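You operate a simulated robot arm through the tools that you are given. There is no shell and no other tool.

Carry out the task below with a simulated robot arm. There is one attempt and no reset: what you move stays moved.

TASK
Nest all five round tubs in one stack, each inside the next wider.

Only the result counts: the job must be done as asked and must still hold three seconds after the hand-in. Knocking over, shifting, dropping, spilling or breaking anything else fails it.

THE ROBOT
A 7-joint arm with a fingered hand, fixed in place. Base frame: the origin is on the floor under the middle of its stand, x ahead of it, y to its left, z up. Lengths are in m, angles in degrees, forces in N, time in s.
It reaches about 1.333 m from its shoulder. Its first joint turns from -69.0 to 172.0 degrees. Payload 5 kg.
The TCP is the grasp point between the finger pads, 0.032 m short of the fingertips. In the tool frame z runs along the fingers and y along their closing line. The gripper opens to 0.16 m; its body begins 0.089 m behind the TCP. The gripper is a hand of 3 fingers: y runs from the thumb to the fingers, the wrist lies at [0, 0, -0.252] in the tool frame, and closing takes about 1.5 s.
Orientation is that of the tool frame in the base frame, as a unit quaternion [w, x, y, z]. With the fingers straight down and closing along the base's y, the tool's x points along the base's -x, its y along +y and its z along -z.

THE INTERFACE
- The arm moves only by the tool play_rows. Its argument "motion" is a list of rows, each a list of 6 numbers: the shift along the tool's x, y, z in units of 250 mm (1.0 is 250 mm), then the turn, a rotation vector about the tool's x, y, z in units of 180 degrees (1.0 is 180 degrees). In form: [[dx, dy, dz, wx, wy, wz], ...]. A call has 1 to 20 rows; each row is the pose to reach, as a shift and turn from the pose commanded when the call began, along the tool's axes at that moment. "claw" is the opening, from 0 (shut) to 1 (fully open), set as the call begins (left out, the last holds). A call with a number of a shift or a turn outside -1 to 1 is refused whole. A row lasts 0.2 s, in which the tool goes at most 0.05 m and 8.6 degrees; a call with a longer step from one row to the next is refused whole, and so is a gripper value outside its range. A pose out of reach is approached as far as the arm can. The call stops where the force on the tool passes 90 N (or 10 N more than at its start, if that is more) or the arm is blocked; 0.2 s more then pass. Each finger travels about 0.108 m/s and halts on what it meets, pressing with about 24 N; the grip force reading is that of the motor and also rises with nothing between the fingers. The clock runs only during rows and for 0.2 s after the last one: add rows that repeat a pose to give the fingers time. It gives the time, the measured TCP pose, the force on the tool (base axes), the opening and the grip force at its end, in the units of the frame above (readings bear some noise), with the torque about the TCP (base axes, N m) and any sound that the robot's microphone picked up, and new pictures: "pictures" is both (left out), scene, wrist or none.
- Cameras (640 x 400 px; columns grow to the right, rows downward): "scene" is fixed at [0.0499, 0.6491, 1.4642]; the picture's right is [-0.53, -0.85, 0.00], its down [-0.40, 0.25, -0.88] and it looks along [0.75, -0.47, -0.47] (base axes); focal length 341 px, centre (320, 200). "wrist" rides on the gripper at [0.065, -0.004, -0.116] in the tool frame; the picture's right is [0.06, 1.00, 0.00], its down [-0.87, 0.05, -0.49] and it looks along [-0.49, 0.03, 0.87] (tool axes); focal length 261 px, centre (320, 200). There is no depth. A picture from a camera that has moved, and an enlarged one, comes with that camera's place and axes in the base frame and with its lens.
- raise_lower(by): slides the trunk up (or, below 0, down) by that many m; the arm rides with it, the base frame stays. It gives what a move gives, with no picture.
- finger_targets(finger1, finger2, thumb_bend): sets how far each is bent, from 0 (flat) to 1 (curled in); at 0.3 the hand is open as for a grip, at 0.7 the pads meet at the TCP. One left out holds its place. A second passes; each finger stops where it meets its share of the squeeze, and holds until it gets a number again. A gripper value or a shape takes the hand back. It gives what a move gives, with no picture; readings hold the bend of each and the force on the fingers (four entries, about 0 where the hand has none), thumb and palm.
- hand_shape(shape): the hand has 3 fingers and takes this shape, open, in about a second: jaw (thumb against the fingers, like two jaws); tri (thumb and two fingers); tip (a fingertip pinch); poke (one finger out to press); point (the index stretched); flat (the hand flat); cup (the hand cupped); fist (a fist). The gripper value then closes the fingers along that shape, each until it touches; the sizes above hold for jaw. It gives what a move gives, with no picture.
- zoom(camera, box): a new picture of the part [left, top, right, bottom] of that camera's present view, enlarged. No time passes.
- close_job(): hands the job in; it is judged then, once.

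Places have to be worked out from the pictures, the camera data and where the tool is seen. Open the gripper and draw the arm clear of the work before you hand the job in, unless the task says otherwise.

The tools are called after "Request:" by a JSON object that holds its "name" and its "arguments". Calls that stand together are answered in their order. play_rows: Moves the arm, as the interface text tells. Its arguments: {"type":"object","properties":{"motion":{"type":"array","items":{"type":"array","items":{"type":"number"}}},"claw":{"type":"number"},"pictures":{"type":"string","enum":["both","scene","wrist","none"]}},"required":["motion"]} The other tools are called the same way: raise_lower (by) moves the trunk up or down; hand_shape (shape) gives the hand a shape; finger_targets (finger1, finger2, thumb_bend) moves the fingers one by one; zoom (camera, box) takes an enlarged picture of a part of a camera's view; close_job () hands the job in.

At the start:

```text
clock: 0.0
eef_pos: [0.6788, -0.1883, 1.2189]
orientation: [0.0, 0.0, 1.0, 0.0]
force: [0.1, -0.7, 0.3]
ft_torque: [0.01, 0.01, -0.03]
grip_width: 0.1599
finger_force: 0.0
shape: jaw
bend: [0.3, 0.3, 0.3]
finger forces: [0.1, 0.1, 0.1, 0.0, 0.0, 0.0]
trunk travel left (down, up): [-0.775, 0.165]
```

scene: 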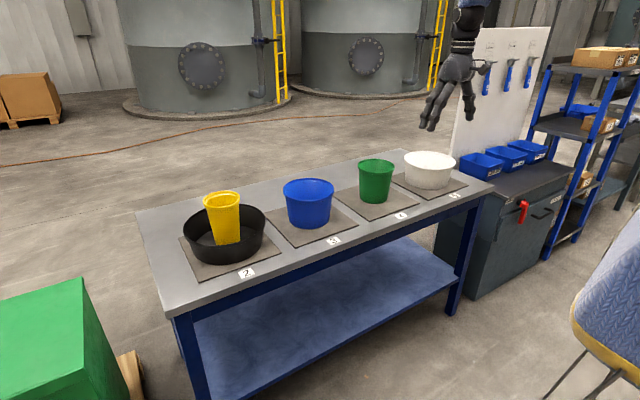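
wrist: 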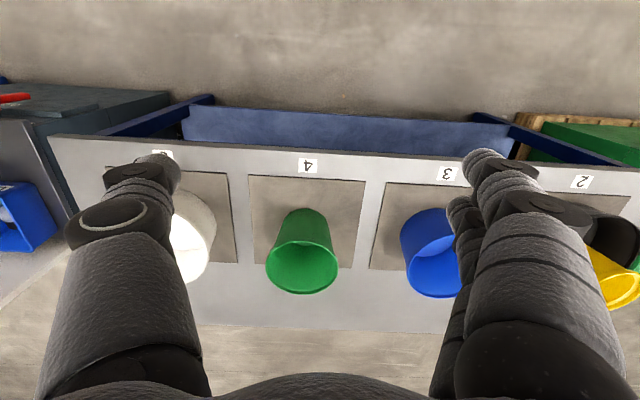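

I start by looking closer at the tubs from both cameras, to work out their sizes and places.

Request:
{"name": "zoom", "arguments": {"camera": "scene", "box": [130, 140, 330, 300]}}

Request:
{"name": "zoom", "arguments": {"camera": "scene", "box": [310, 120, 510, 260]}}

Request:
{"name": "zoom", "arguments": {"camera": "wrist", "box": [160, 100, 480, 340]}}

```text
2.50 times, centred on (230, 220) of scene
camera zoom: at [0.0499, 0.6491, 1.4642], right [-0.53, -0.85, 0.0], down [-0.4, 0.25, -0.88], along [0.75, -0.47, -0.47], focal length 853 px, centre (545, 150)
```

zoom: 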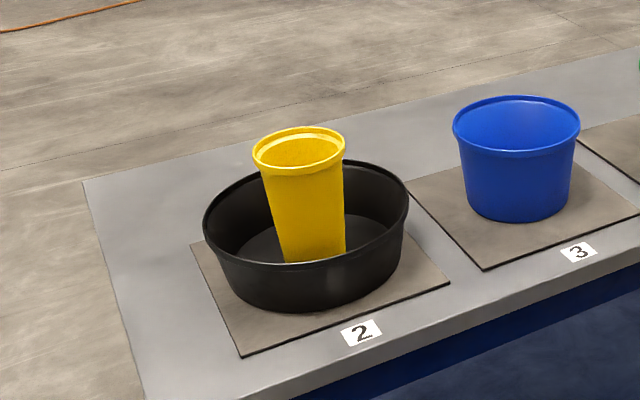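

```text
2.86 times, centred on (410, 190) of scene
camera zoom: at [0.0499, 0.6491, 1.4642], right [-0.53, -0.85, 0.0], down [-0.4, 0.25, -0.88], along [0.75, -0.47, -0.47], focal length 975 px, centre (63, 229)
```

zoom: 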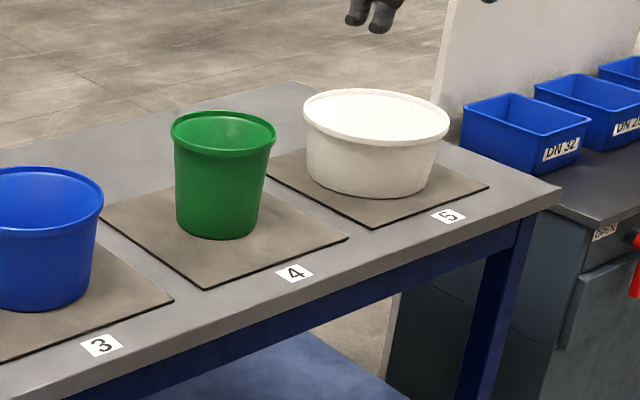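

```text
1.67 times, centred on (320, 220) of wrist
camera zoom: at [0.6133, -0.1928, 1.3348], right [-0.06, 1.0, 0.0], down [0.87, 0.05, 0.49], along [0.49, 0.03, -0.87], focal length 434 px, centre (320, 167)
```

zoom: 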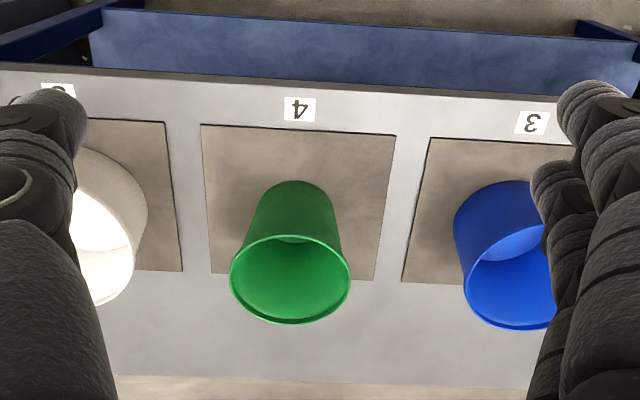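

The table top looks to be at about z = 0.80. The tubs stand near x ≈ 1.0: black with yellow in it at y ≈ 0.41, blue at 0.10, green at -0.21 and white at -0.52. Before touching anything I move at the same height towards black and yellow to measure them better.

Request:
{"name": "play_rows", "arguments": {"motion": [[-0.05, 0.16, 0, 0, 0, 0], [-0.1, 0.33, 0, 0, 0, 0], [-0.15, 0.5, 0, 0, 0, 0], [-0.2, 0.66, 0, 0, 0, 0], [-0.25, 0.83, 0, 0, 0, 0], [-0.3, 1.0, 0, 0, 0, 0], [-0.3, 1.0, 0, 0, 0, 0]], "claw": 1, "pictures": "wrist"}}

Request:
{"name": "play_rows", "arguments": {"motion": [[0, 0.16, 0, 0, 0, 0], [0, 0.33, 0, 0, 0, 0], [0, 0.5, 0, 0, 0, 0], [0, 0.66, 0, 0, 0, 0], [0, 0.83, 0, 0, 0, 0], [0, 1.0, 0, 0, 0, 0], [0, 1.0, 0, 0, 0, 0]], "pictures": "both"}}

```text
clock: 1.6
eef_pos: [0.7552, 0.0597, 1.217]
orientation: [0.0, -0.001, 1.0, 0.002]
force: [0.8, 0.0, -0.3]
ft_torque: [0.07, -0.01, 0.01]
grip_width: 0.1599
finger_force: 0.0
shape: jaw
bend: [0.3, 0.3, 0.3]
finger forces: [0.1, 0.0, 0.1, 0.1, 0.1, 0.0]
trunk travel left (down, up): [-0.775, 0.165]
camera wrist: at [0.6889, 0.0546, 1.3333], right [-0.06, 1.0, 0.0], down [0.87, 0.05, 0.49], along [0.49, 0.03, -0.87], focal length 261 px, centre (320, 200)
```

wrist: 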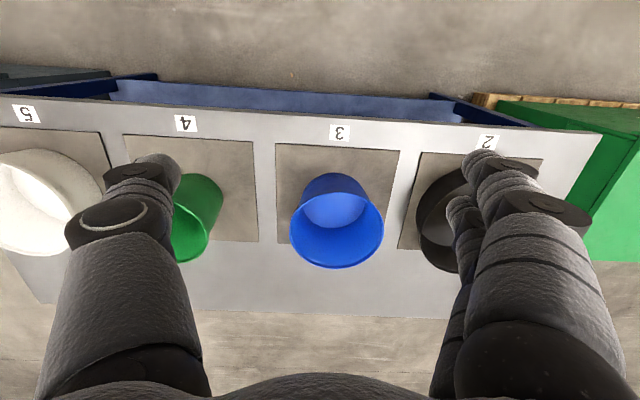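

```text
clock: 3.2
eef_pos: [0.755, 0.3088, 1.2183]
orientation: [0.0, 0.001, 1.0, 0.001]
force: [-0.1, -0.8, -0.2]
ft_torque: [0.03, 0.01, 0.03]
grip_width: 0.1599
finger_force: 0.0
shape: jaw
bend: [0.3, 0.3, 0.3]
finger forces: [0.0, 0.0, 0.1, 0.0, 0.1, 0.0]
trunk travel left (down, up): [-0.775, 0.165]
camera wrist: at [0.6889, 0.3038, 1.3339], right [-0.06, 1.0, 0.0], down [0.87, 0.05, 0.49], along [0.49, 0.03, -0.87], focal length 261 px, centre (320, 200)
```

scene: 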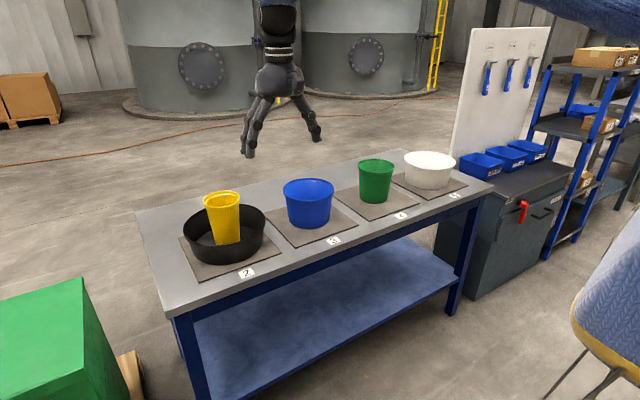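
wrist: 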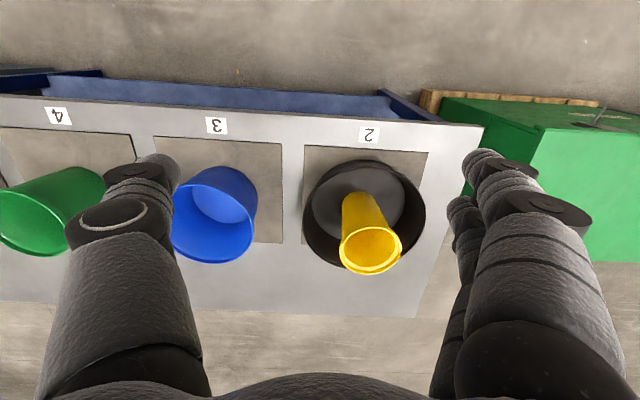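

The arm is at (0.755, 0.309, 1.218) and the black tub with yellow inside it is in clear view. I zoom in on them to measure.

Request:
{"name": "zoom", "arguments": {"camera": "wrist", "box": [280, 120, 480, 300]}}

Request:
{"name": "zoom", "arguments": {"camera": "wrist", "box": [0, 100, 300, 300]}}

Request:
{"name": "zoom", "arguments": {"camera": "scene", "box": [220, 0, 340, 170]}}

```text
2.22 times, centred on (380, 210) of wrist
camera zoom: at [0.6889, 0.3038, 1.3339], right [-0.06, 1.0, 0.0], down [0.87, 0.05, 0.49], along [0.49, 0.03, -0.87], focal length 579 px, centre (187, 178)
```

zoom: 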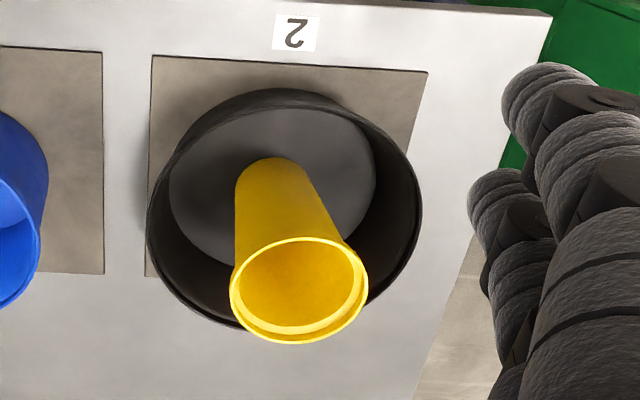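

```text
2.00 times, centred on (150, 200) of wrist
camera zoom: at [0.6889, 0.3038, 1.3339], right [-0.06, 1.0, 0.0], down [0.87, 0.05, 0.49], along [0.49, 0.03, -0.87], focal length 521 px, centre (660, 200)
```

zoom: 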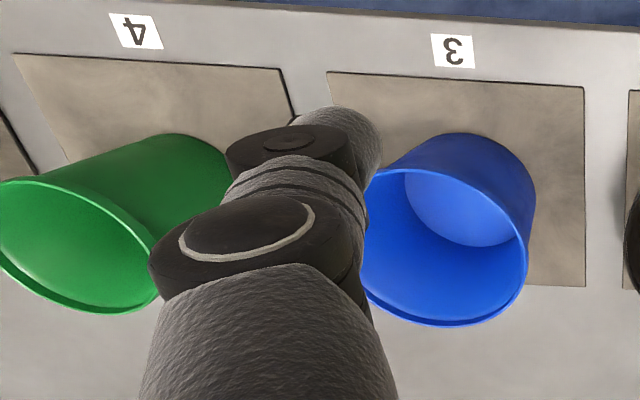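

```text
2.35 times, centred on (280, 85) of scene
camera zoom: at [0.0499, 0.6491, 1.4642], right [-0.53, -0.85, 0.0], down [-0.4, 0.25, -0.88], along [0.75, -0.47, -0.47], focal length 803 px, centre (414, 471)
```

zoom: 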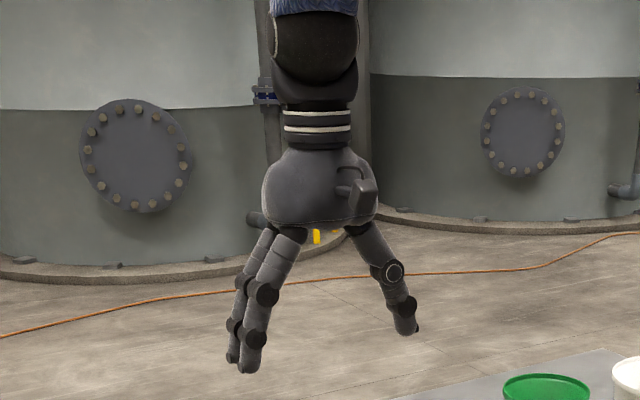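

The yellow tub's rim centre comes out at (0.996, 0.414, 0.968), diameter about 0.113. It stands upright in the black tub, whose rim is at about 0.87. I move above it with the fingers clear of the rim to check the alignment.

Request:
{"name": "play_rows", "arguments": {"motion": [[-0.16, 0.07, 0.04, 0, 0, 0], [-0.32, 0.14, 0.09, 0, 0, 0], [-0.48, 0.21, 0.13, 0, 0, 0], [-0.64, 0.28, 0.18, 0, 0, 0], [-0.8, 0.35, 0.22, 0, 0, 0], [-0.964, 0.42, 0.272, 0, 0, 0], [-0.964, 0.42, 0.272, 0, 0, 0]], "claw": 1, "pictures": "both"}}

```text
clock: 4.8
eef_pos: [0.871, 0.3248, 1.1615]
orientation: [0.003, 0.0, 1.0, 0.001]
force: [0.0, -0.3, -0.6]
ft_torque: [-0.01, -0.01, 0.02]
grip_width: 0.1598
finger_force: 0.0
shape: jaw
bend: [0.3, 0.3, 0.3]
finger forces: [0.0, 0.1, 0.1, 0.1, 0.1, 0.0]
out of reach, approached as far as the arm can: row 3, 4, 5, 6, 7
trunk travel left (down, up): [-0.775, 0.165]
camera wrist: at [0.8054, 0.3199, 1.2787], right [-0.06, 1.0, 0.0], down [0.87, 0.05, 0.49], along [0.49, 0.03, -0.87], focal length 261 px, centre (320, 200)
```

scene: 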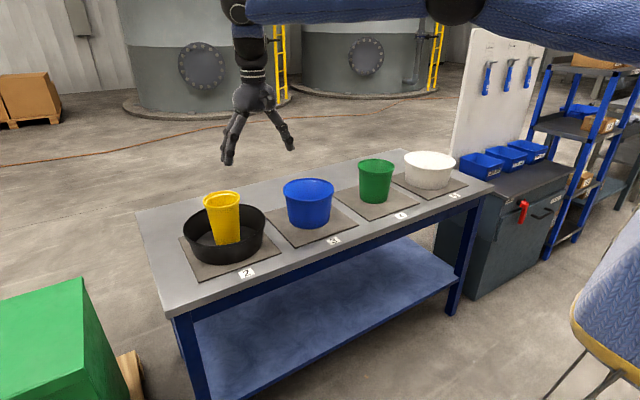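
wrist: 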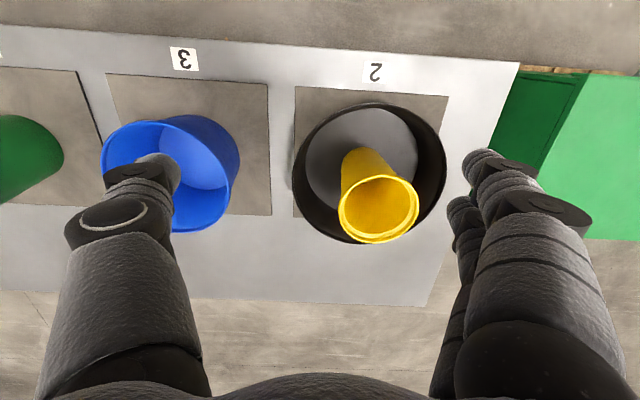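

The arm is at its reach limit at this height, so the trunk height or the hand's tilt has to change. I look at where the arm comes from.

Request:
{"name": "zoom", "arguments": {"camera": "scene", "box": [200, 0, 640, 200]}}

```text
1.45 times, centred on (420, 100) of scene
camera zoom: at [0.0499, 0.6491, 1.4642], right [-0.53, -0.85, 0.0], down [-0.4, 0.25, -0.88], along [0.75, -0.47, -0.47], focal length 496 px, centre (174, 346)
```

zoom: 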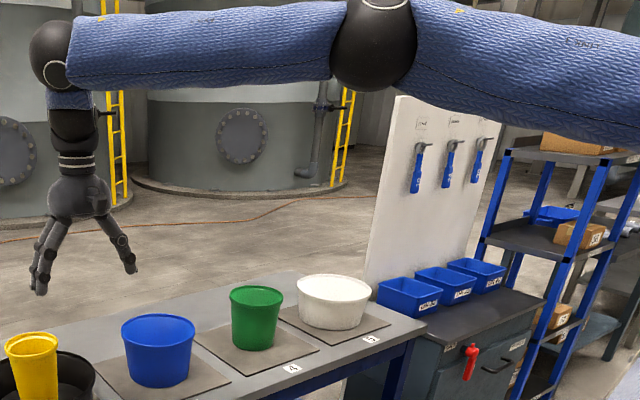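

The arm is stretched straight and level from a shoulder at about (0, 0, 1.5), so I need a lower trunk and a hand tilted forward. First I pull back towards the robot so that lowering the trunk is safe.

Request:
{"name": "play_rows", "arguments": {"motion": [[0.2, 0, 0, 0, 0, 0], [0.4, 0, 0, 0, 0, 0], [0.6, 0, 0, 0, 0, 0], [0.8, 0, 0, 0, 0, 0], [1.0, 0, 0, 0, 0, 0], [1.0, 0, 0, 0, 0, 0]], "pictures": "none"}}

```text
clock: 6.2
eef_pos: [0.6195, 0.327, 1.1636]
orientation: [-0.001, 0.001, 1.0, 0.0]
force: [0.1, 0.5, 0.2]
ft_torque: [0.01, 0.01, 0.02]
grip_width: 0.1596
finger_force: 0.1
shape: jaw
bend: [0.3, 0.3, 0.3]
finger forces: [0.0, 0.0, 0.0, 0.0, 0.0, 0.0]
trunk travel left (down, up): [-0.775, 0.165]
```

The arm is now at (0.62, 0.33, 1.16), clear of the table edge at about x = 0.8. I lower the trunk so that the shoulder sits close to the wrist's working height.

Request:
{"name": "raise_lower", "arguments": {"by": -0.2}}

```text
clock: 8.4
eef_pos: [0.6188, 0.3287, 0.9632]
orientation: [0.0, 0.0, 1.0, -0.001]
force: [-0.1, -0.2, -0.1]
ft_torque: [-0.02, 0.01, -0.01]
grip_width: 0.16
finger_force: 0.0
shape: jaw
bend: [0.3, 0.3, 0.3]
finger forces: [0.0, 0.0, 0.0, 0.0, 0.0, 0.0]
trunk travel left (down, up): [-0.575, 0.365]
```

The trunk is lowered. I rise straight up to a safe height and then yaw the hand 15° outward.

Request:
{"name": "play_rows", "arguments": {"motion": [[0, 0, -0.18, 0, 0, 0], [0, 0, -0.36, 0, 0, 0], [0, 0, -0.54, 0, 0, 0], [0, 0, -0.72, 0, 0, -0.0417], [0, 0, -0.76, 0, 0, -0.0833], [0, 0, -0.76, 0, 0, -0.0833]], "pictures": "none"}}

Request:
{"name": "play_rows", "arguments": {"motion": [[0, 0, 0, 0, -0.0444, 0], [0, 0, 0, 0, -0.0889, 0], [0, 0, 0, 0, -0.1333, 0], [0, 0, 0, 0, -0.1778, 0], [0, 0, 0, 0, -0.2222, 0], [0, 0, 0, 0, -0.2222, 0]], "pictures": "both"}}

```text
clock: 9.8
eef_pos: [0.6159, 0.3303, 1.1538]
orientation: [0.0, -0.131, 0.991, 0.0]
force: [0.0, 0.4, -0.6]
ft_torque: [-0.02, -0.04, 0.01]
grip_width: 0.1599
finger_force: 0.1
shape: jaw
bend: [0.3, 0.3, 0.3]
finger forces: [0.1, 0.0, 0.1, 0.0, 0.0, 0.0]
trunk travel left (down, up): [-0.575, 0.365]
```

```text
clock: 11.2
eef_pos: [0.6183, 0.3293, 1.1532]
orientation: [0.339, -0.123, 0.931, 0.046]
force: [-0.2, -0.5, 0.0]
ft_torque: [-0.03, 0.0, 0.0]
grip_width: 0.1599
finger_force: 0.0
shape: jaw
bend: [0.3, 0.3, 0.3]
finger forces: [0.1, 0.0, 0.0, 0.1, 0.0, 0.1]
trunk travel left (down, up): [-0.575, 0.365]
camera wrist: at [0.4991, 0.2916, 1.2003], right [-0.3, 0.95, -0.04], down [0.32, 0.14, 0.94], along [0.9, 0.27, -0.35], focal length 261 px, centre (320, 200)
```

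scene: 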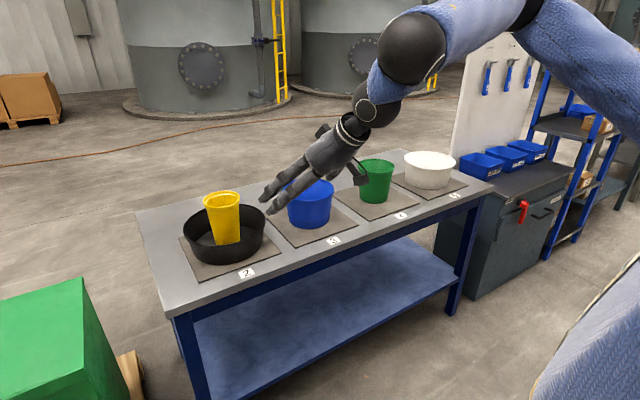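
wrist: 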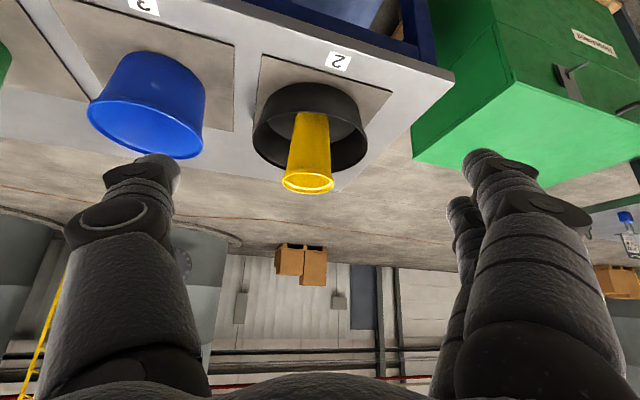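

The orientation is as planned: fingers tilted 40° forward and yawed 15°. The wrist view again puts the yellow rim at about (0.996, 0.412, 0.970). I move in two steps to a point above yellow.

Request:
{"name": "play_rows", "arguments": {"motion": [[-0.109, -0.009, 0.126, 0, 0, 0], [-0.219, -0.017, 0.253, 0, 0, 0], [-0.328, -0.026, 0.379, 0, 0, 0], [-0.438, -0.034, 0.506, 0, 0, 0], [-0.547, -0.043, 0.632, 0, 0, 0], [-0.547, -0.043, 0.632, 0, 0, 0]], "pictures": "none"}}

Request:
{"name": "play_rows", "arguments": {"motion": [[-0.111, -0.005, 0.146, 0, 0, 0], [-0.222, -0.011, 0.291, 0, 0, 0], [-0.333, -0.016, 0.437, 0, 0, 0], [-0.4446, -0.0217, 0.582, 0, 0, 0], [-0.4446, -0.0217, 0.582, 0, 0, 0]], "pictures": "both"}}

```text
clock: 12.6
eef_pos: [0.8204, 0.3713, 1.1229]
orientation: [0.339, -0.123, 0.932, 0.045]
force: [0.1, 0.2, 0.0]
ft_torque: [-0.03, 0.01, -0.01]
grip_width: 0.16
finger_force: 0.1
shape: jaw
bend: [0.3, 0.3, 0.3]
finger forces: [0.0, 0.0, 0.0, 0.0, 0.0, 0.1]
trunk travel left (down, up): [-0.575, 0.365]
```

```text
clock: 13.8
eef_pos: [0.9949, 0.4131, 1.0792]
orientation: [0.339, -0.123, 0.932, 0.045]
force: [-0.2, -0.1, -0.5]
ft_torque: [-0.02, 0.0, 0.0]
grip_width: 0.16
finger_force: 0.1
shape: jaw
bend: [0.3, 0.3, 0.3]
finger forces: [0.1, 0.0, 0.0, 0.1, 0.0, 0.0]
trunk travel left (down, up): [-0.575, 0.365]
camera wrist: at [0.8756, 0.376, 1.1262], right [-0.3, 0.95, -0.04], down [0.32, 0.14, 0.94], along [0.9, 0.27, -0.35], focal length 261 px, centre (320, 200)
```

scene: 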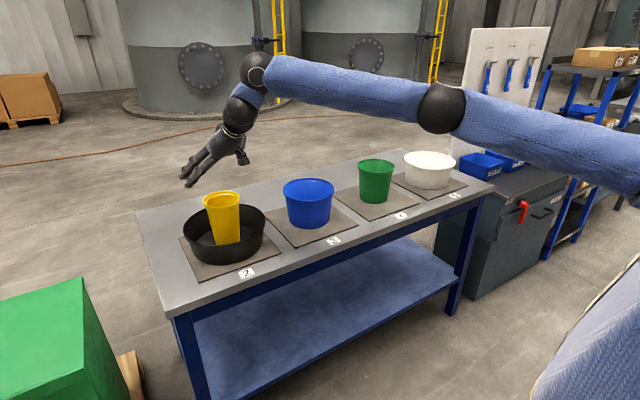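
wrist: 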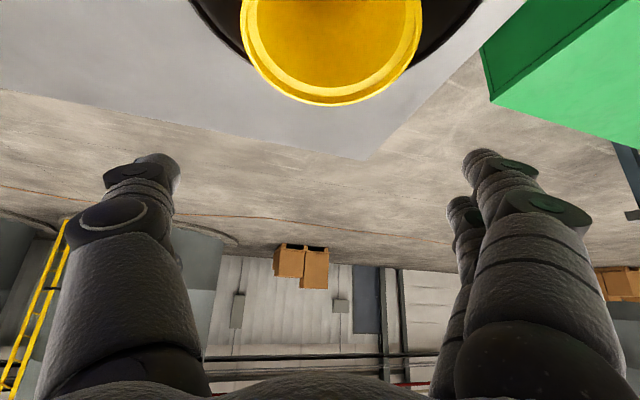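

The tool is at (0.995, 0.413, 1.079) and yellow sits between the fingers in the view, about 3 mm towards the fingers' side. I descend vertically to just under its rim.

Request:
{"name": "play_rows", "arguments": {"motion": [[0.051, 0.002, 0.0624, 0, 0, 0], [0.102, 0.004, 0.1248, 0, 0, 0], [0.153, 0.006, 0.187, 0, 0, 0], [0.205, 0.008, 0.25, 0, 0, 0], [0.256, 0.01, 0.312, 0, 0, 0], [0.307, 0.012, 0.3745, 0, 0, 0], [0.307, 0.012, 0.3745, 0, 0, 0]], "pictures": "both"}}

```text
clock: 15.4
eef_pos: [0.9966, 0.416, 0.958]
orientation: [0.339, -0.123, 0.932, 0.045]
force: [0.0, -0.4, -0.2]
ft_torque: [0.04, -0.05, -0.04]
grip_width: 0.16
finger_force: 0.0
shape: jaw
bend: [0.3, 0.3, 0.3]
finger forces: [0.1, 0.0, 0.0, 0.1, 0.0, 0.0]
trunk travel left (down, up): [-0.575, 0.365]
camera wrist: at [0.8766, 0.379, 1.0058], right [-0.3, 0.95, -0.04], down [0.32, 0.14, 0.94], along [0.9, 0.27, -0.35], focal length 261 px, centre (320, 200)
```

scene: 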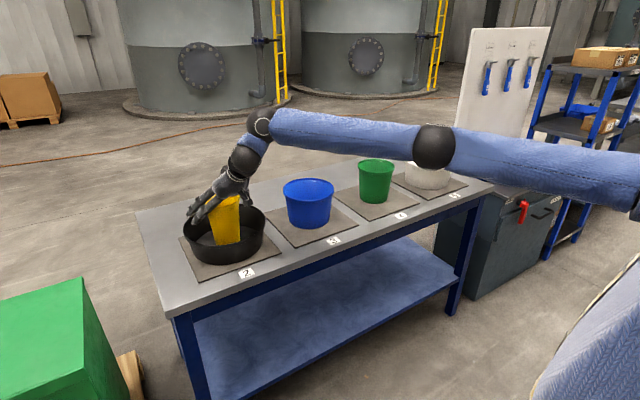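
wrist: 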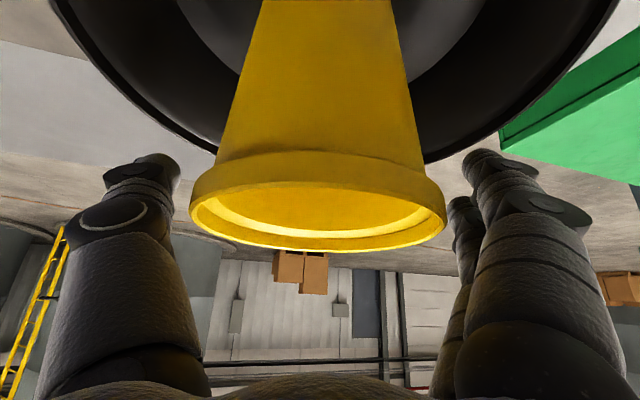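

Yellow is centred between the thumb and the fingers, with the rim at about 0.969, so the TCP is 11 mm below it. I close the fingers around it.

Request:
{"name": "play_rows", "arguments": {"motion": [[0, 0, 0, 0, 0, 0], [0, 0, 0, 0, 0, 0], [0, 0, 0, 0, 0, 0], [0, 0, 0, 0, 0, 0], [0, 0, 0, 0, 0, 0], [0, 0, 0, 0, 0, 0], [0, 0, 0, 0, 0, 0]], "claw": 0, "pictures": "both"}}

```text
clock: 17.0
eef_pos: [0.9974, 0.4156, 0.9586]
orientation: [0.339, -0.123, 0.932, 0.044]
force: [-0.4, -0.8, -0.6]
ft_torque: [-0.01, 0.0, -0.06]
grip_width: 0.0823
finger_force: 24.4
shape: jaw
bend: [0.71, 0.73, 0.74]
finger forces: [12.4, 15.1, 0.1, 0.1, 24.8, 0.1]
trunk travel left (down, up): [-0.575, 0.365]
camera wrist: at [0.877, 0.379, 1.0053], right [-0.3, 0.95, -0.04], down [0.32, 0.14, 0.94], along [0.9, 0.27, -0.35], focal length 261 px, centre (320, 200)
```

scene: 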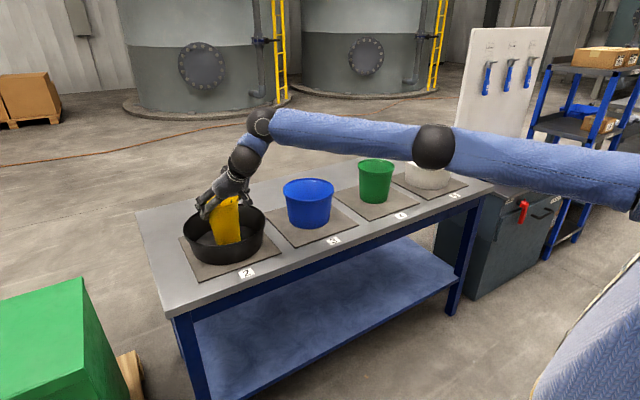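
wrist: 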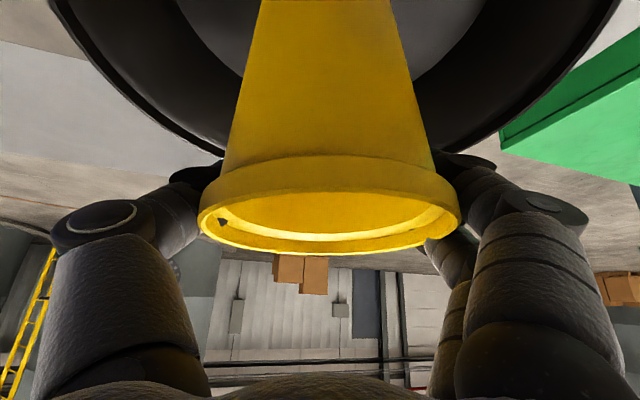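

The grip holds yellow with 12 and 15 N on the fingers and 25 N on the thumb. I lift it straight up out of the black tub.

Request:
{"name": "play_rows", "arguments": {"motion": [[-0.039, 0, -0.046, 0, 0, 0], [-0.103, 0, -0.123, 0, 0, 0], [-0.18, 0, -0.2145, 0, 0, 0], [-0.257, 0, -0.3064, 0, 0, 0], [-0.334, 0, -0.398, 0, 0, 0], [-0.411, 0, -0.49, 0, 0, 0], [-0.4628, 0, -0.5515, 0, 0, 0], [-0.4628, 0, -0.5515, 0, 0, 0]], "pictures": "both"}}

```text
clock: 18.8
eef_pos: [0.9965, 0.4173, 1.1398]
orientation: [0.339, -0.122, 0.932, 0.044]
force: [0.5, 0.5, -2.8]
ft_torque: [0.02, -0.03, -0.05]
grip_width: 0.0823
finger_force: 24.1
shape: jaw
bend: [0.71, 0.73, 0.74]
finger forces: [12.4, 15.1, 0.0, 0.0, 24.8, 0.1]
trunk travel left (down, up): [-0.575, 0.365]
camera wrist: at [0.8769, 0.3806, 1.1869], right [-0.3, 0.95, -0.04], down [0.32, 0.14, 0.94], along [0.9, 0.27, -0.35], focal length 261 px, centre (320, 200)
```

scene: 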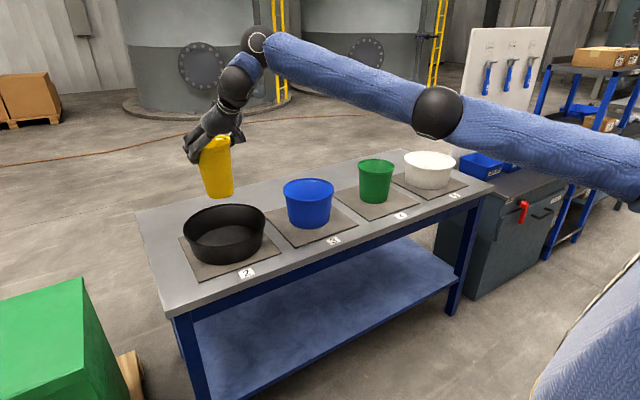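
wrist: 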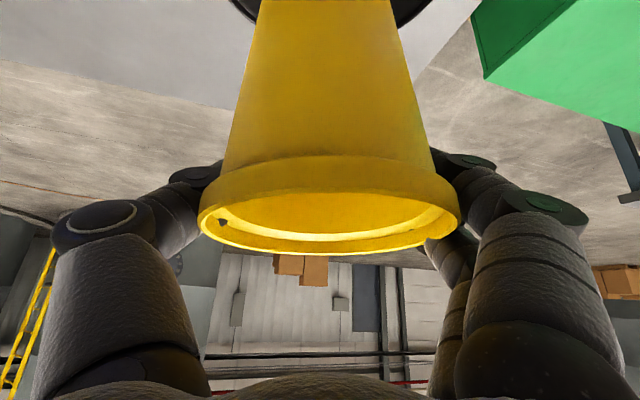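

Yellow is out and held firmly, weighing about 2.8 N. I carry it at constant height towards green; its bottom is at about 0.985, above the blue rim (0.92) and the green rim (0.94).

Request:
{"name": "play_rows", "arguments": {"motion": [[0.0135, -0.068, -0.0113, 0, 0, 0], [0.04, -0.203, -0.034, 0, 0, 0], [0.067, -0.339, -0.0565, 0, 0, 0], [0.094, -0.474, -0.079, 0, 0, 0], [0.121, -0.61, -0.1017, 0, 0, 0], [0.1475, -0.745, -0.1243, 0, 0, 0], [0.161, -0.813, -0.1356, 0, 0, 0]], "pictures": "none"}}

Request:
{"name": "play_rows", "arguments": {"motion": [[0.0135, -0.068, -0.0113, 0, 0, 0], [0.04, -0.203, -0.034, 0, 0, 0], [0.067, -0.339, -0.0565, 0, 0, 0], [0.094, -0.474, -0.079, 0, 0, 0], [0.121, -0.61, -0.1017, 0, 0, 0], [0.1475, -0.745, -0.1243, 0, 0, 0], [0.161, -0.813, -0.1356, 0, 0, 0]], "pictures": "both"}}

```text
clock: 20.4
eef_pos: [0.9959, 0.2082, 1.1374]
orientation: [0.339, -0.123, 0.932, 0.045]
force: [0.3, 1.0, -1.0]
ft_torque: [0.01, -0.02, 0.01]
grip_width: 0.0819
finger_force: 24.3
shape: jaw
bend: [0.71, 0.73, 0.74]
finger forces: [12.4, 15.3, 0.1, 0.1, 24.9, 0.0]
trunk travel left (down, up): [-0.575, 0.365]
```

```text
clock: 22.0
eef_pos: [0.9979, -0.0043, 1.1386]
orientation: [0.338, -0.124, 0.932, 0.045]
force: [0.2, -0.1, -1.1]
ft_torque: [0.0, -0.02, 0.02]
grip_width: 0.0819
finger_force: 23.1
shape: jaw
bend: [0.71, 0.73, 0.74]
finger forces: [12.5, 15.1, 0.0, 0.0, 25.0, 0.0]
trunk travel left (down, up): [-0.575, 0.365]
camera wrist: at [0.8787, -0.0421, 1.1867], right [-0.31, 0.95, -0.04], down [0.32, 0.14, 0.94], along [0.9, 0.27, -0.35], focal length 261 px, centre (320, 200)
```

scene: 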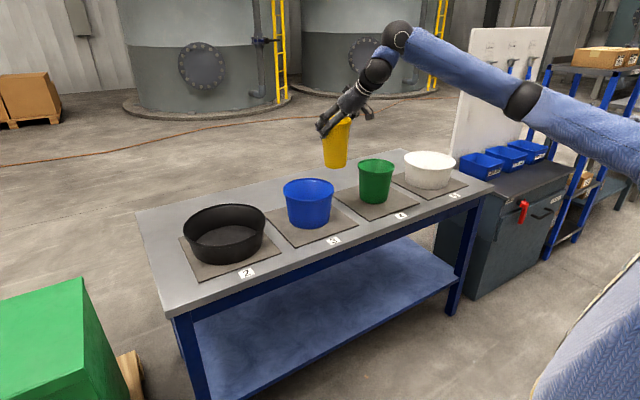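
wrist: 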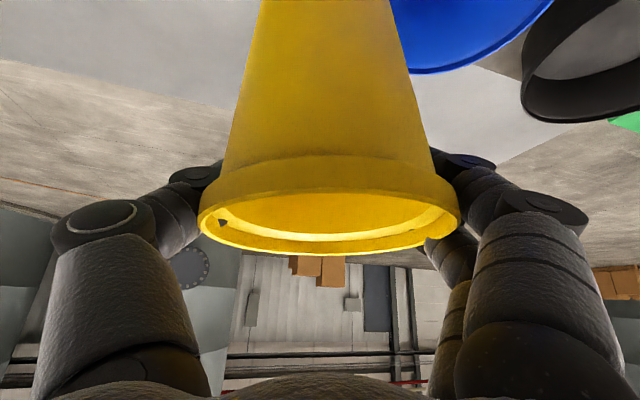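

The carry is steady. The last leg puts the yellow tub above green.

Request:
{"name": "play_rows", "arguments": {"motion": [[0.013, -0.068, -0.011, 0, 0, 0], [0.038, -0.201, -0.032, 0, 0, 0], [0.063, -0.335, -0.053, 0, 0, 0], [0.089, -0.47, -0.075, 0, 0, 0], [0.114, -0.604, -0.096, 0, 0, 0], [0.14, -0.738, -0.118, 0, 0, 0], [0.152, -0.804, -0.128, 0, 0, 0], [0.152, -0.804, -0.128, 0, 0, 0]], "pictures": "both"}}

Request:
{"name": "zoom", "arguments": {"camera": "scene", "box": [310, 60, 470, 220]}}

```text
clock: 23.8
eef_pos: [1.0023, -0.2098, 1.1381]
orientation: [0.338, -0.122, 0.932, 0.044]
force: [0.8, -0.2, -2.1]
ft_torque: [0.0, -0.04, -0.01]
grip_width: 0.0819
finger_force: 23.9
shape: jaw
bend: [0.71, 0.73, 0.74]
finger forces: [12.4, 15.1, 0.1, 0.0, 25.0, 0.0]
trunk travel left (down, up): [-0.575, 0.365]
camera wrist: at [0.8821, -0.247, 1.1848], right [-0.3, 0.95, -0.04], down [0.32, 0.14, 0.94], along [0.9, 0.27, -0.35], focal length 261 px, centre (320, 200)
```

scene: 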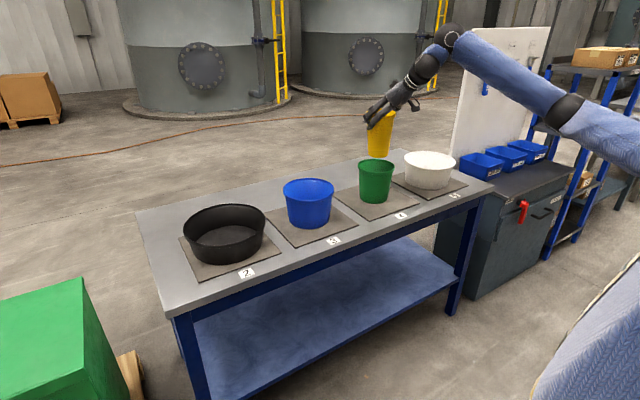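
wrist: 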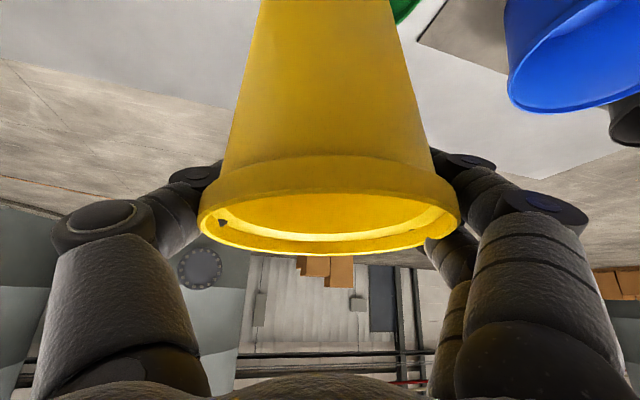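

```text
2.50 times, centred on (390, 140) of scene
camera zoom: at [0.0499, 0.6491, 1.4642], right [-0.53, -0.85, 0.0], down [-0.4, 0.25, -0.88], along [0.75, -0.47, -0.47], focal length 853 px, centre (145, 350)
```

zoom: 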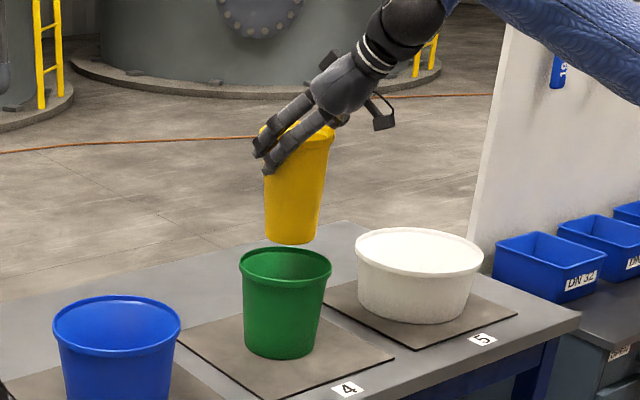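

The scene view shows yellow hanging nearly straight above green, about 5 mm too far to the right. I correct that while lowering the first 7 cm, then check again.

Request:
{"name": "play_rows", "arguments": {"motion": [[0.01, 0.0134, 0.01, 0, 0, 0], [0.04, 0.0134, 0.05, 0, 0, 0], [0.08, 0.0134, 0.1, 0, 0, 0], [0.12, 0.0134, 0.15, 0, 0, 0], [0.15, 0.0134, 0.185, 0, 0, 0], [0.176, 0.0134, 0.218, 0, 0, 0], [0.176, 0.0134, 0.218, 0, 0, 0]], "pictures": "wrist"}}

Request:
{"name": "zoom", "arguments": {"camera": "scene", "box": [310, 60, 470, 220]}}

```text
clock: 25.4
eef_pos: [1.002, -0.207, 1.0685]
orientation: [0.338, -0.122, 0.932, 0.044]
force: [0.1, -1.1, -0.9]
ft_torque: [-0.03, -0.02, 0.0]
grip_width: 0.082
finger_force: 24.1
shape: jaw
bend: [0.71, 0.73, 0.74]
finger forces: [12.3, 15.0, 0.0, 0.0, 25.0, 0.0]
trunk travel left (down, up): [-0.575, 0.365]
camera wrist: at [0.8831, -0.2439, 1.1159], right [-0.3, 0.95, -0.04], down [0.32, 0.14, 0.94], along [0.9, 0.27, -0.35], focal length 261 px, centre (320, 200)
```

wrist: 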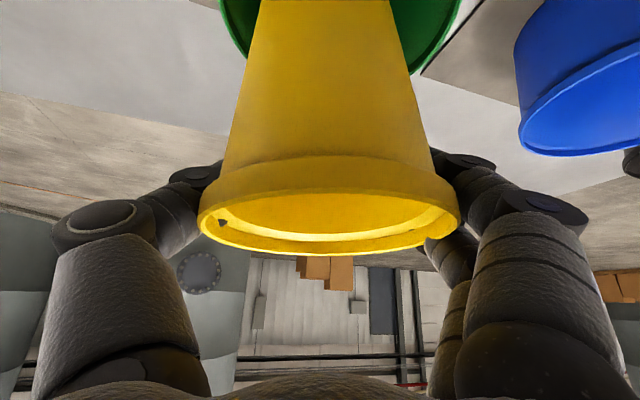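

```text
2.50 times, centred on (390, 140) of scene
camera zoom: at [0.0499, 0.6491, 1.4642], right [-0.53, -0.85, 0.0], down [-0.4, 0.25, -0.88], along [0.75, -0.47, -0.47], focal length 853 px, centre (145, 350)
```

zoom: 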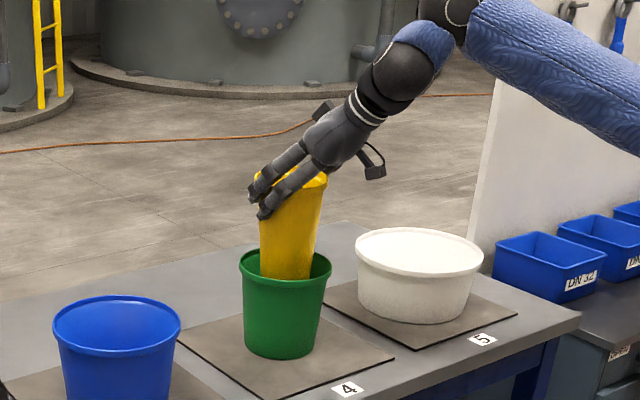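

Yellow is entering green but leans slightly, its bottom towards the thumb side. I shift 8 mm the other way and lower to z ≈ 0.988, which keeps the fingertips above the green rim.

Request:
{"name": "play_rows", "arguments": {"motion": [[0.03, 0.016, 0.035, 0, 0, 0], [0.06, 0.032, 0.07, 0, 0, 0], [0.1, 0.032, 0.12, 0, 0, 0], [0.14, 0.032, 0.17, 0, 0, 0], [0.18, 0.032, 0.215, 0, 0, 0], [0.207, 0.032, 0.2467, 0, 0, 0], [0.207, 0.032, 0.2467, 0, 0, 0]], "pictures": "wrist"}}

Request:
{"name": "zoom", "arguments": {"camera": "scene", "box": [310, 60, 470, 220]}}

```text
clock: 27.0
eef_pos: [1.0009, -0.1987, 0.9883]
orientation: [0.338, -0.123, 0.932, 0.045]
force: [0.4, -0.6, -1.6]
ft_torque: [0.0, 0.02, 0.0]
grip_width: 0.0817
finger_force: 24.2
shape: jaw
bend: [0.71, 0.73, 0.74]
finger forces: [12.2, 14.9, 0.0, 0.0, 25.0, 0.1]
trunk travel left (down, up): [-0.575, 0.365]
camera wrist: at [0.8818, -0.236, 1.0357], right [-0.3, 0.95, -0.04], down [0.32, 0.14, 0.94], along [0.9, 0.27, -0.35], focal length 261 px, centre (320, 200)
```

wrist: 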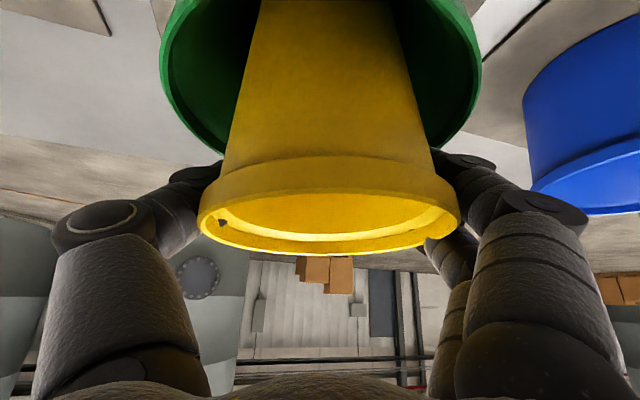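

```text
2.50 times, centred on (390, 140) of scene
camera zoom: at [0.0499, 0.6491, 1.4642], right [-0.53, -0.85, 0.0], down [-0.4, 0.25, -0.88], along [0.75, -0.47, -0.47], focal length 853 px, centre (145, 350)
```

zoom: 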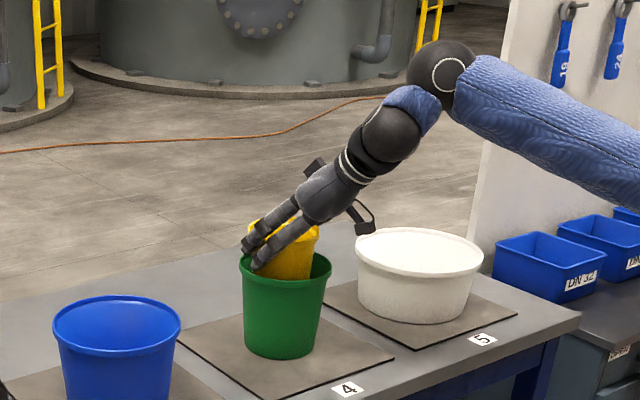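

The fingertips are about 1 cm above the green rim, with most of yellow inside green. I open the hand so yellow settles the last 2-3 cm.

Request:
{"name": "play_rows", "arguments": {"motion": [[0, 0, 0, 0, 0, 0], [0, 0, 0, 0, 0, 0], [0, 0, 0, 0, 0, 0], [0, 0, 0, 0, 0, 0], [0, 0, 0, 0, 0, 0], [0, 0, 0, 0, 0, 0]], "claw": 1, "pictures": "wrist"}}

Request:
{"name": "zoom", "arguments": {"camera": "scene", "box": [310, 60, 470, 220]}}

```text
clock: 28.4
eef_pos: [1.001, -0.1997, 0.9891]
orientation: [0.339, -0.122, 0.932, 0.044]
force: [-0.1, 0.0, -1.1]
ft_torque: [0.01, 0.0, 0.05]
grip_width: 0.1599
finger_force: 0.0
shape: jaw
bend: [0.3, 0.3, 0.3]
finger forces: [0.0, 0.1, 0.0, 0.1, 0.0, 0.0]
trunk travel left (down, up): [-0.575, 0.365]
camera wrist: at [0.8817, -0.236, 1.0358], right [-0.3, 0.95, -0.04], down [0.32, 0.14, 0.94], along [0.9, 0.27, -0.35], focal length 261 px, centre (320, 200)
```

wrist: 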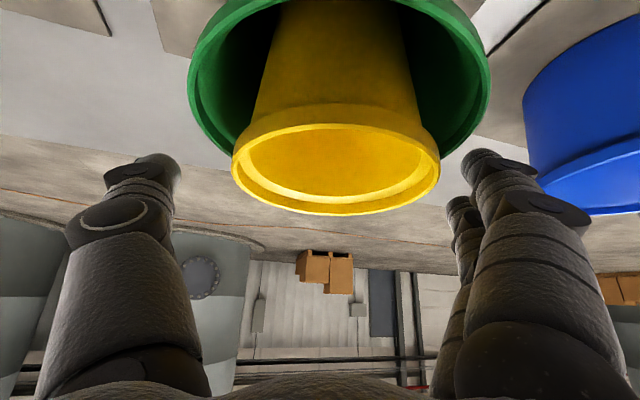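

```text
2.50 times, centred on (390, 140) of scene
camera zoom: at [0.0499, 0.6491, 1.4642], right [-0.53, -0.85, 0.0], down [-0.4, 0.25, -0.88], along [0.75, -0.47, -0.47], focal length 853 px, centre (145, 350)
```

zoom: 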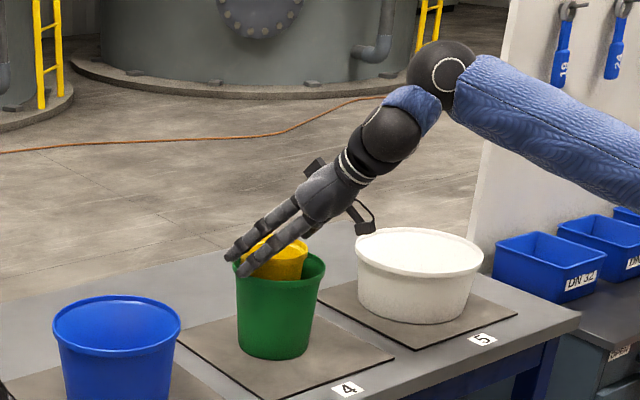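

The hand is open and yellow has dropped into green; green shifted a few millimetres to the left. I rise straight up and check how it sits.

Request:
{"name": "play_rows", "arguments": {"motion": [[-0.05, 0, -0.06, 0, 0, 0], [-0.13, 0, -0.155, 0, 0, 0], [-0.21, 0, -0.25, 0, 0, 0], [-0.29, 0, -0.345, 0, 0, 0], [-0.37, 0, -0.441, 0, 0, 0], [-0.4, 0, -0.476, 0, 0, 0]], "pictures": "both"}}

Request:
{"name": "zoom", "arguments": {"camera": "scene", "box": [310, 120, 470, 220]}}

Request:
{"name": "zoom", "arguments": {"camera": "wrist", "box": [160, 0, 480, 160]}}

```text
clock: 29.8
eef_pos: [1.0013, -0.2007, 1.1424]
orientation: [0.339, -0.122, 0.932, 0.045]
force: [0.1, 0.6, 0.2]
ft_torque: [-0.03, -0.01, 0.0]
grip_width: 0.1599
finger_force: 0.0
shape: jaw
bend: [0.3, 0.3, 0.3]
finger forces: [0.1, 0.0, 0.0, 0.0, 0.0, 0.0]
trunk travel left (down, up): [-0.575, 0.365]
camera wrist: at [0.8814, -0.2374, 1.1901], right [-0.3, 0.95, -0.04], down [0.32, 0.14, 0.94], along [0.9, 0.27, -0.35], focal length 261 px, centre (320, 200)
```

scene: 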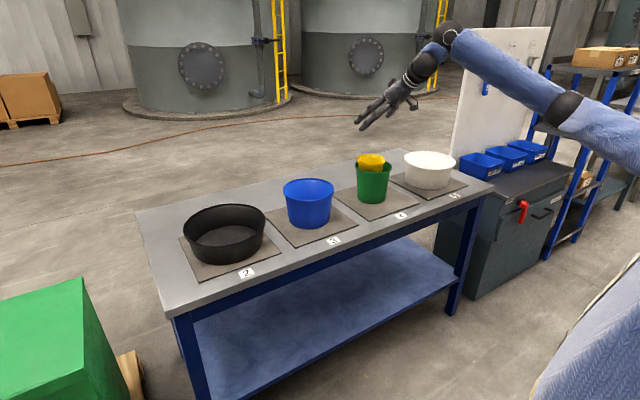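
wrist: 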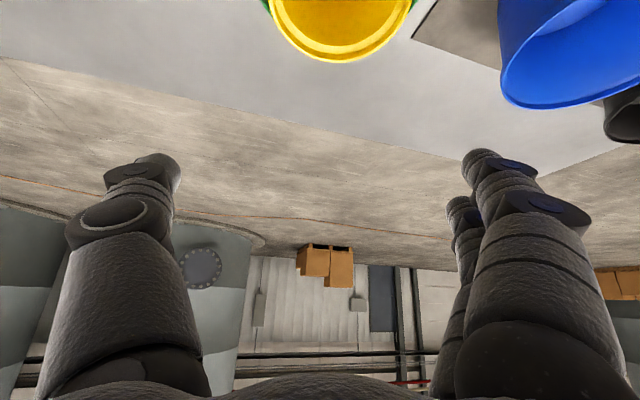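

```text
4.00 times, centred on (390, 170) of scene
camera zoom: at [0.0499, 0.6491, 1.4642], right [-0.53, -0.85, 0.0], down [-0.4, 0.25, -0.88], along [0.75, -0.47, -0.47], focal length 1364 px, centre (40, 320)
```

zoom: 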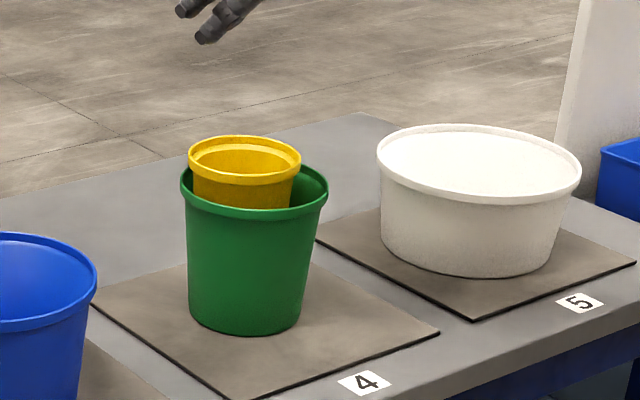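

```text
2.00 times, centred on (320, 80) of wrist
camera zoom: at [0.8814, -0.2374, 1.1901], right [-0.3, 0.95, -0.04], down [0.32, 0.14, 0.94], along [0.9, 0.27, -0.35], focal length 521 px, centre (320, 440)
```

zoom: 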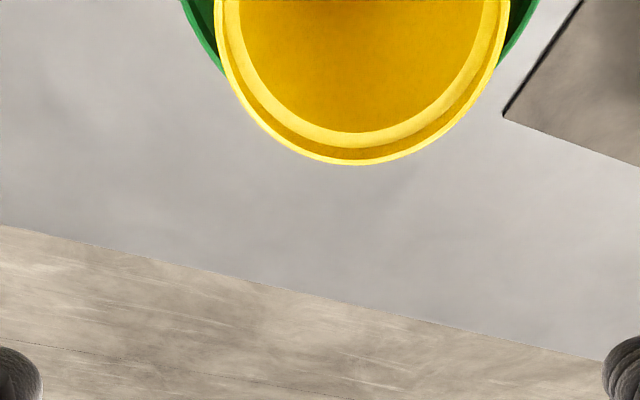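

Yellow sits inside green with its rim about 3 cm above green's. Next is white into black, so I move back and to the right to measure white with the wrist camera.

Request:
{"name": "play_rows", "arguments": {"motion": [[0.122, -0.081, -0.0725, 0, 0, 0], [0.244, -0.162, -0.145, 0, 0, 0], [0.366, -0.242, -0.2175, 0, 0, 0], [0.488, -0.323, -0.29, 0, 0, 0], [0.61, -0.404, -0.3625, 0, 0, 0], [0.732, -0.485, -0.435, 0, 0, 0], [0.8535, -0.5657, -0.5075, 0, 0, 0], [0.8535, -0.5657, -0.5075, 0, 0, 0]], "claw": 0.6, "pictures": "wrist"}}

Request:
{"name": "zoom", "arguments": {"camera": "wrist", "box": [100, 0, 320, 180]}}

Request:
{"name": "zoom", "arguments": {"camera": "scene", "box": [380, 130, 480, 210]}}

```text
clock: 31.6
eef_pos: [0.8028, -0.3958, 1.1036]
orientation: [0.339, -0.123, 0.932, 0.045]
force: [0.5, -0.1, 0.8]
ft_torque: [-0.04, 0.03, -0.03]
grip_width: 0.0963
finger_force: 0.0
shape: jaw
bend: [0.71, 0.71, 0.7]
finger forces: [0.0, 0.0, 0.0, 0.0, 0.0, 0.0]
trunk travel left (down, up): [-0.575, 0.365]
camera wrist: at [0.6825, -0.4334, 1.1509], right [-0.31, 0.95, -0.04], down [0.32, 0.14, 0.94], along [0.9, 0.27, -0.35], focal length 261 px, centre (320, 200)
```

wrist: 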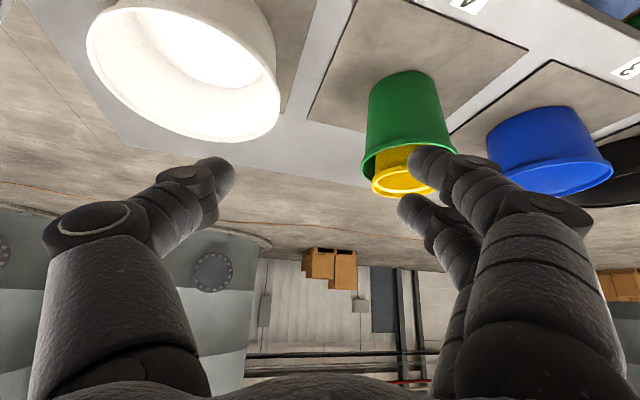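

```text
2.22 times, centred on (210, 90) of wrist
camera zoom: at [0.6825, -0.4334, 1.1509], right [-0.31, 0.95, -0.04], down [0.32, 0.14, 0.94], along [0.9, 0.27, -0.35], focal length 579 px, centre (564, 444)
```

zoom: 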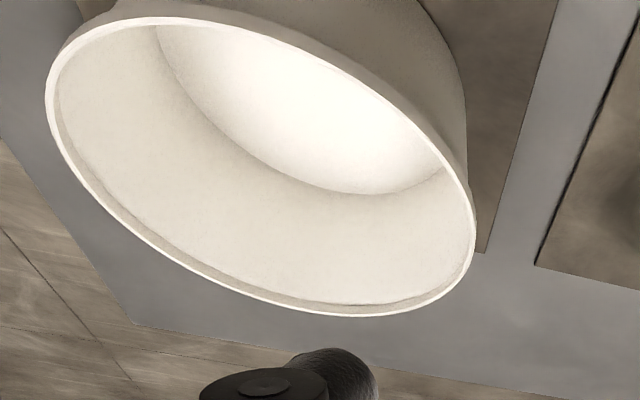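

```text
5.00 times, centred on (430, 170) of scene
camera zoom: at [0.0499, 0.6491, 1.4642], right [-0.53, -0.85, 0.0], down [-0.4, 0.25, -0.88], along [0.75, -0.47, -0.47], focal length 1706 px, centre (-230, 350)
```

zoom: 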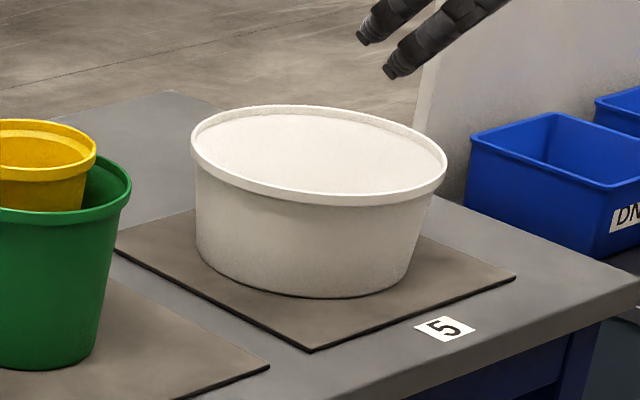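

White's rim centre works out at about (1.004, -0.521), with rim height about 0.90 and radius about 0.115. I go above the left side of its rim, at about (0.976, -0.415), to pinch the wall with the thumb inside and the fingers outside.

Request:
{"name": "play_rows", "arguments": {"motion": [[-0.04, -0.042, 0.12, 0, 0, 0], [-0.08, -0.084, 0.241, 0, 0, 0], [-0.12, -0.126, 0.361, 0, 0, 0], [-0.16, -0.168, 0.482, 0, 0, 0], [-0.2, -0.21, 0.602, 0, 0, 0], [-0.239, -0.252, 0.7226, 0, 0, 0], [-0.239, -0.252, 0.7226, 0, 0, 0]], "claw": 0.8, "pictures": "both"}}

```text
clock: 33.2
eef_pos: [0.9716, -0.42, 1.0046]
orientation: [0.34, -0.122, 0.931, 0.044]
force: [0.6, -0.1, -0.3]
ft_torque: [0.01, 0.0, 0.0]
grip_width: 0.1277
finger_force: 0.1
shape: jaw
bend: [0.59, 0.59, 0.55]
finger forces: [0.0, 0.0, 0.1, 0.0, 0.1, 0.0]
trunk travel left (down, up): [-0.575, 0.365]
camera wrist: at [0.8529, -0.4565, 1.052], right [-0.3, 0.95, -0.04], down [0.32, 0.14, 0.94], along [0.9, 0.27, -0.35], focal length 261 px, centre (320, 200)
```

scene: 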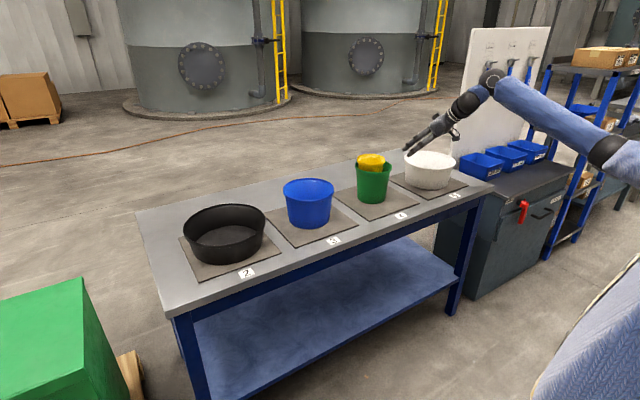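
wrist: 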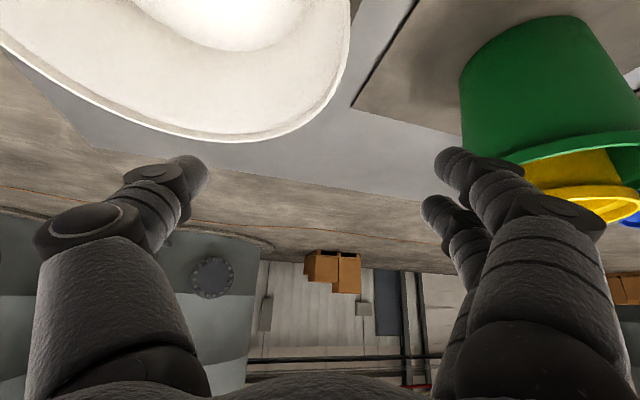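

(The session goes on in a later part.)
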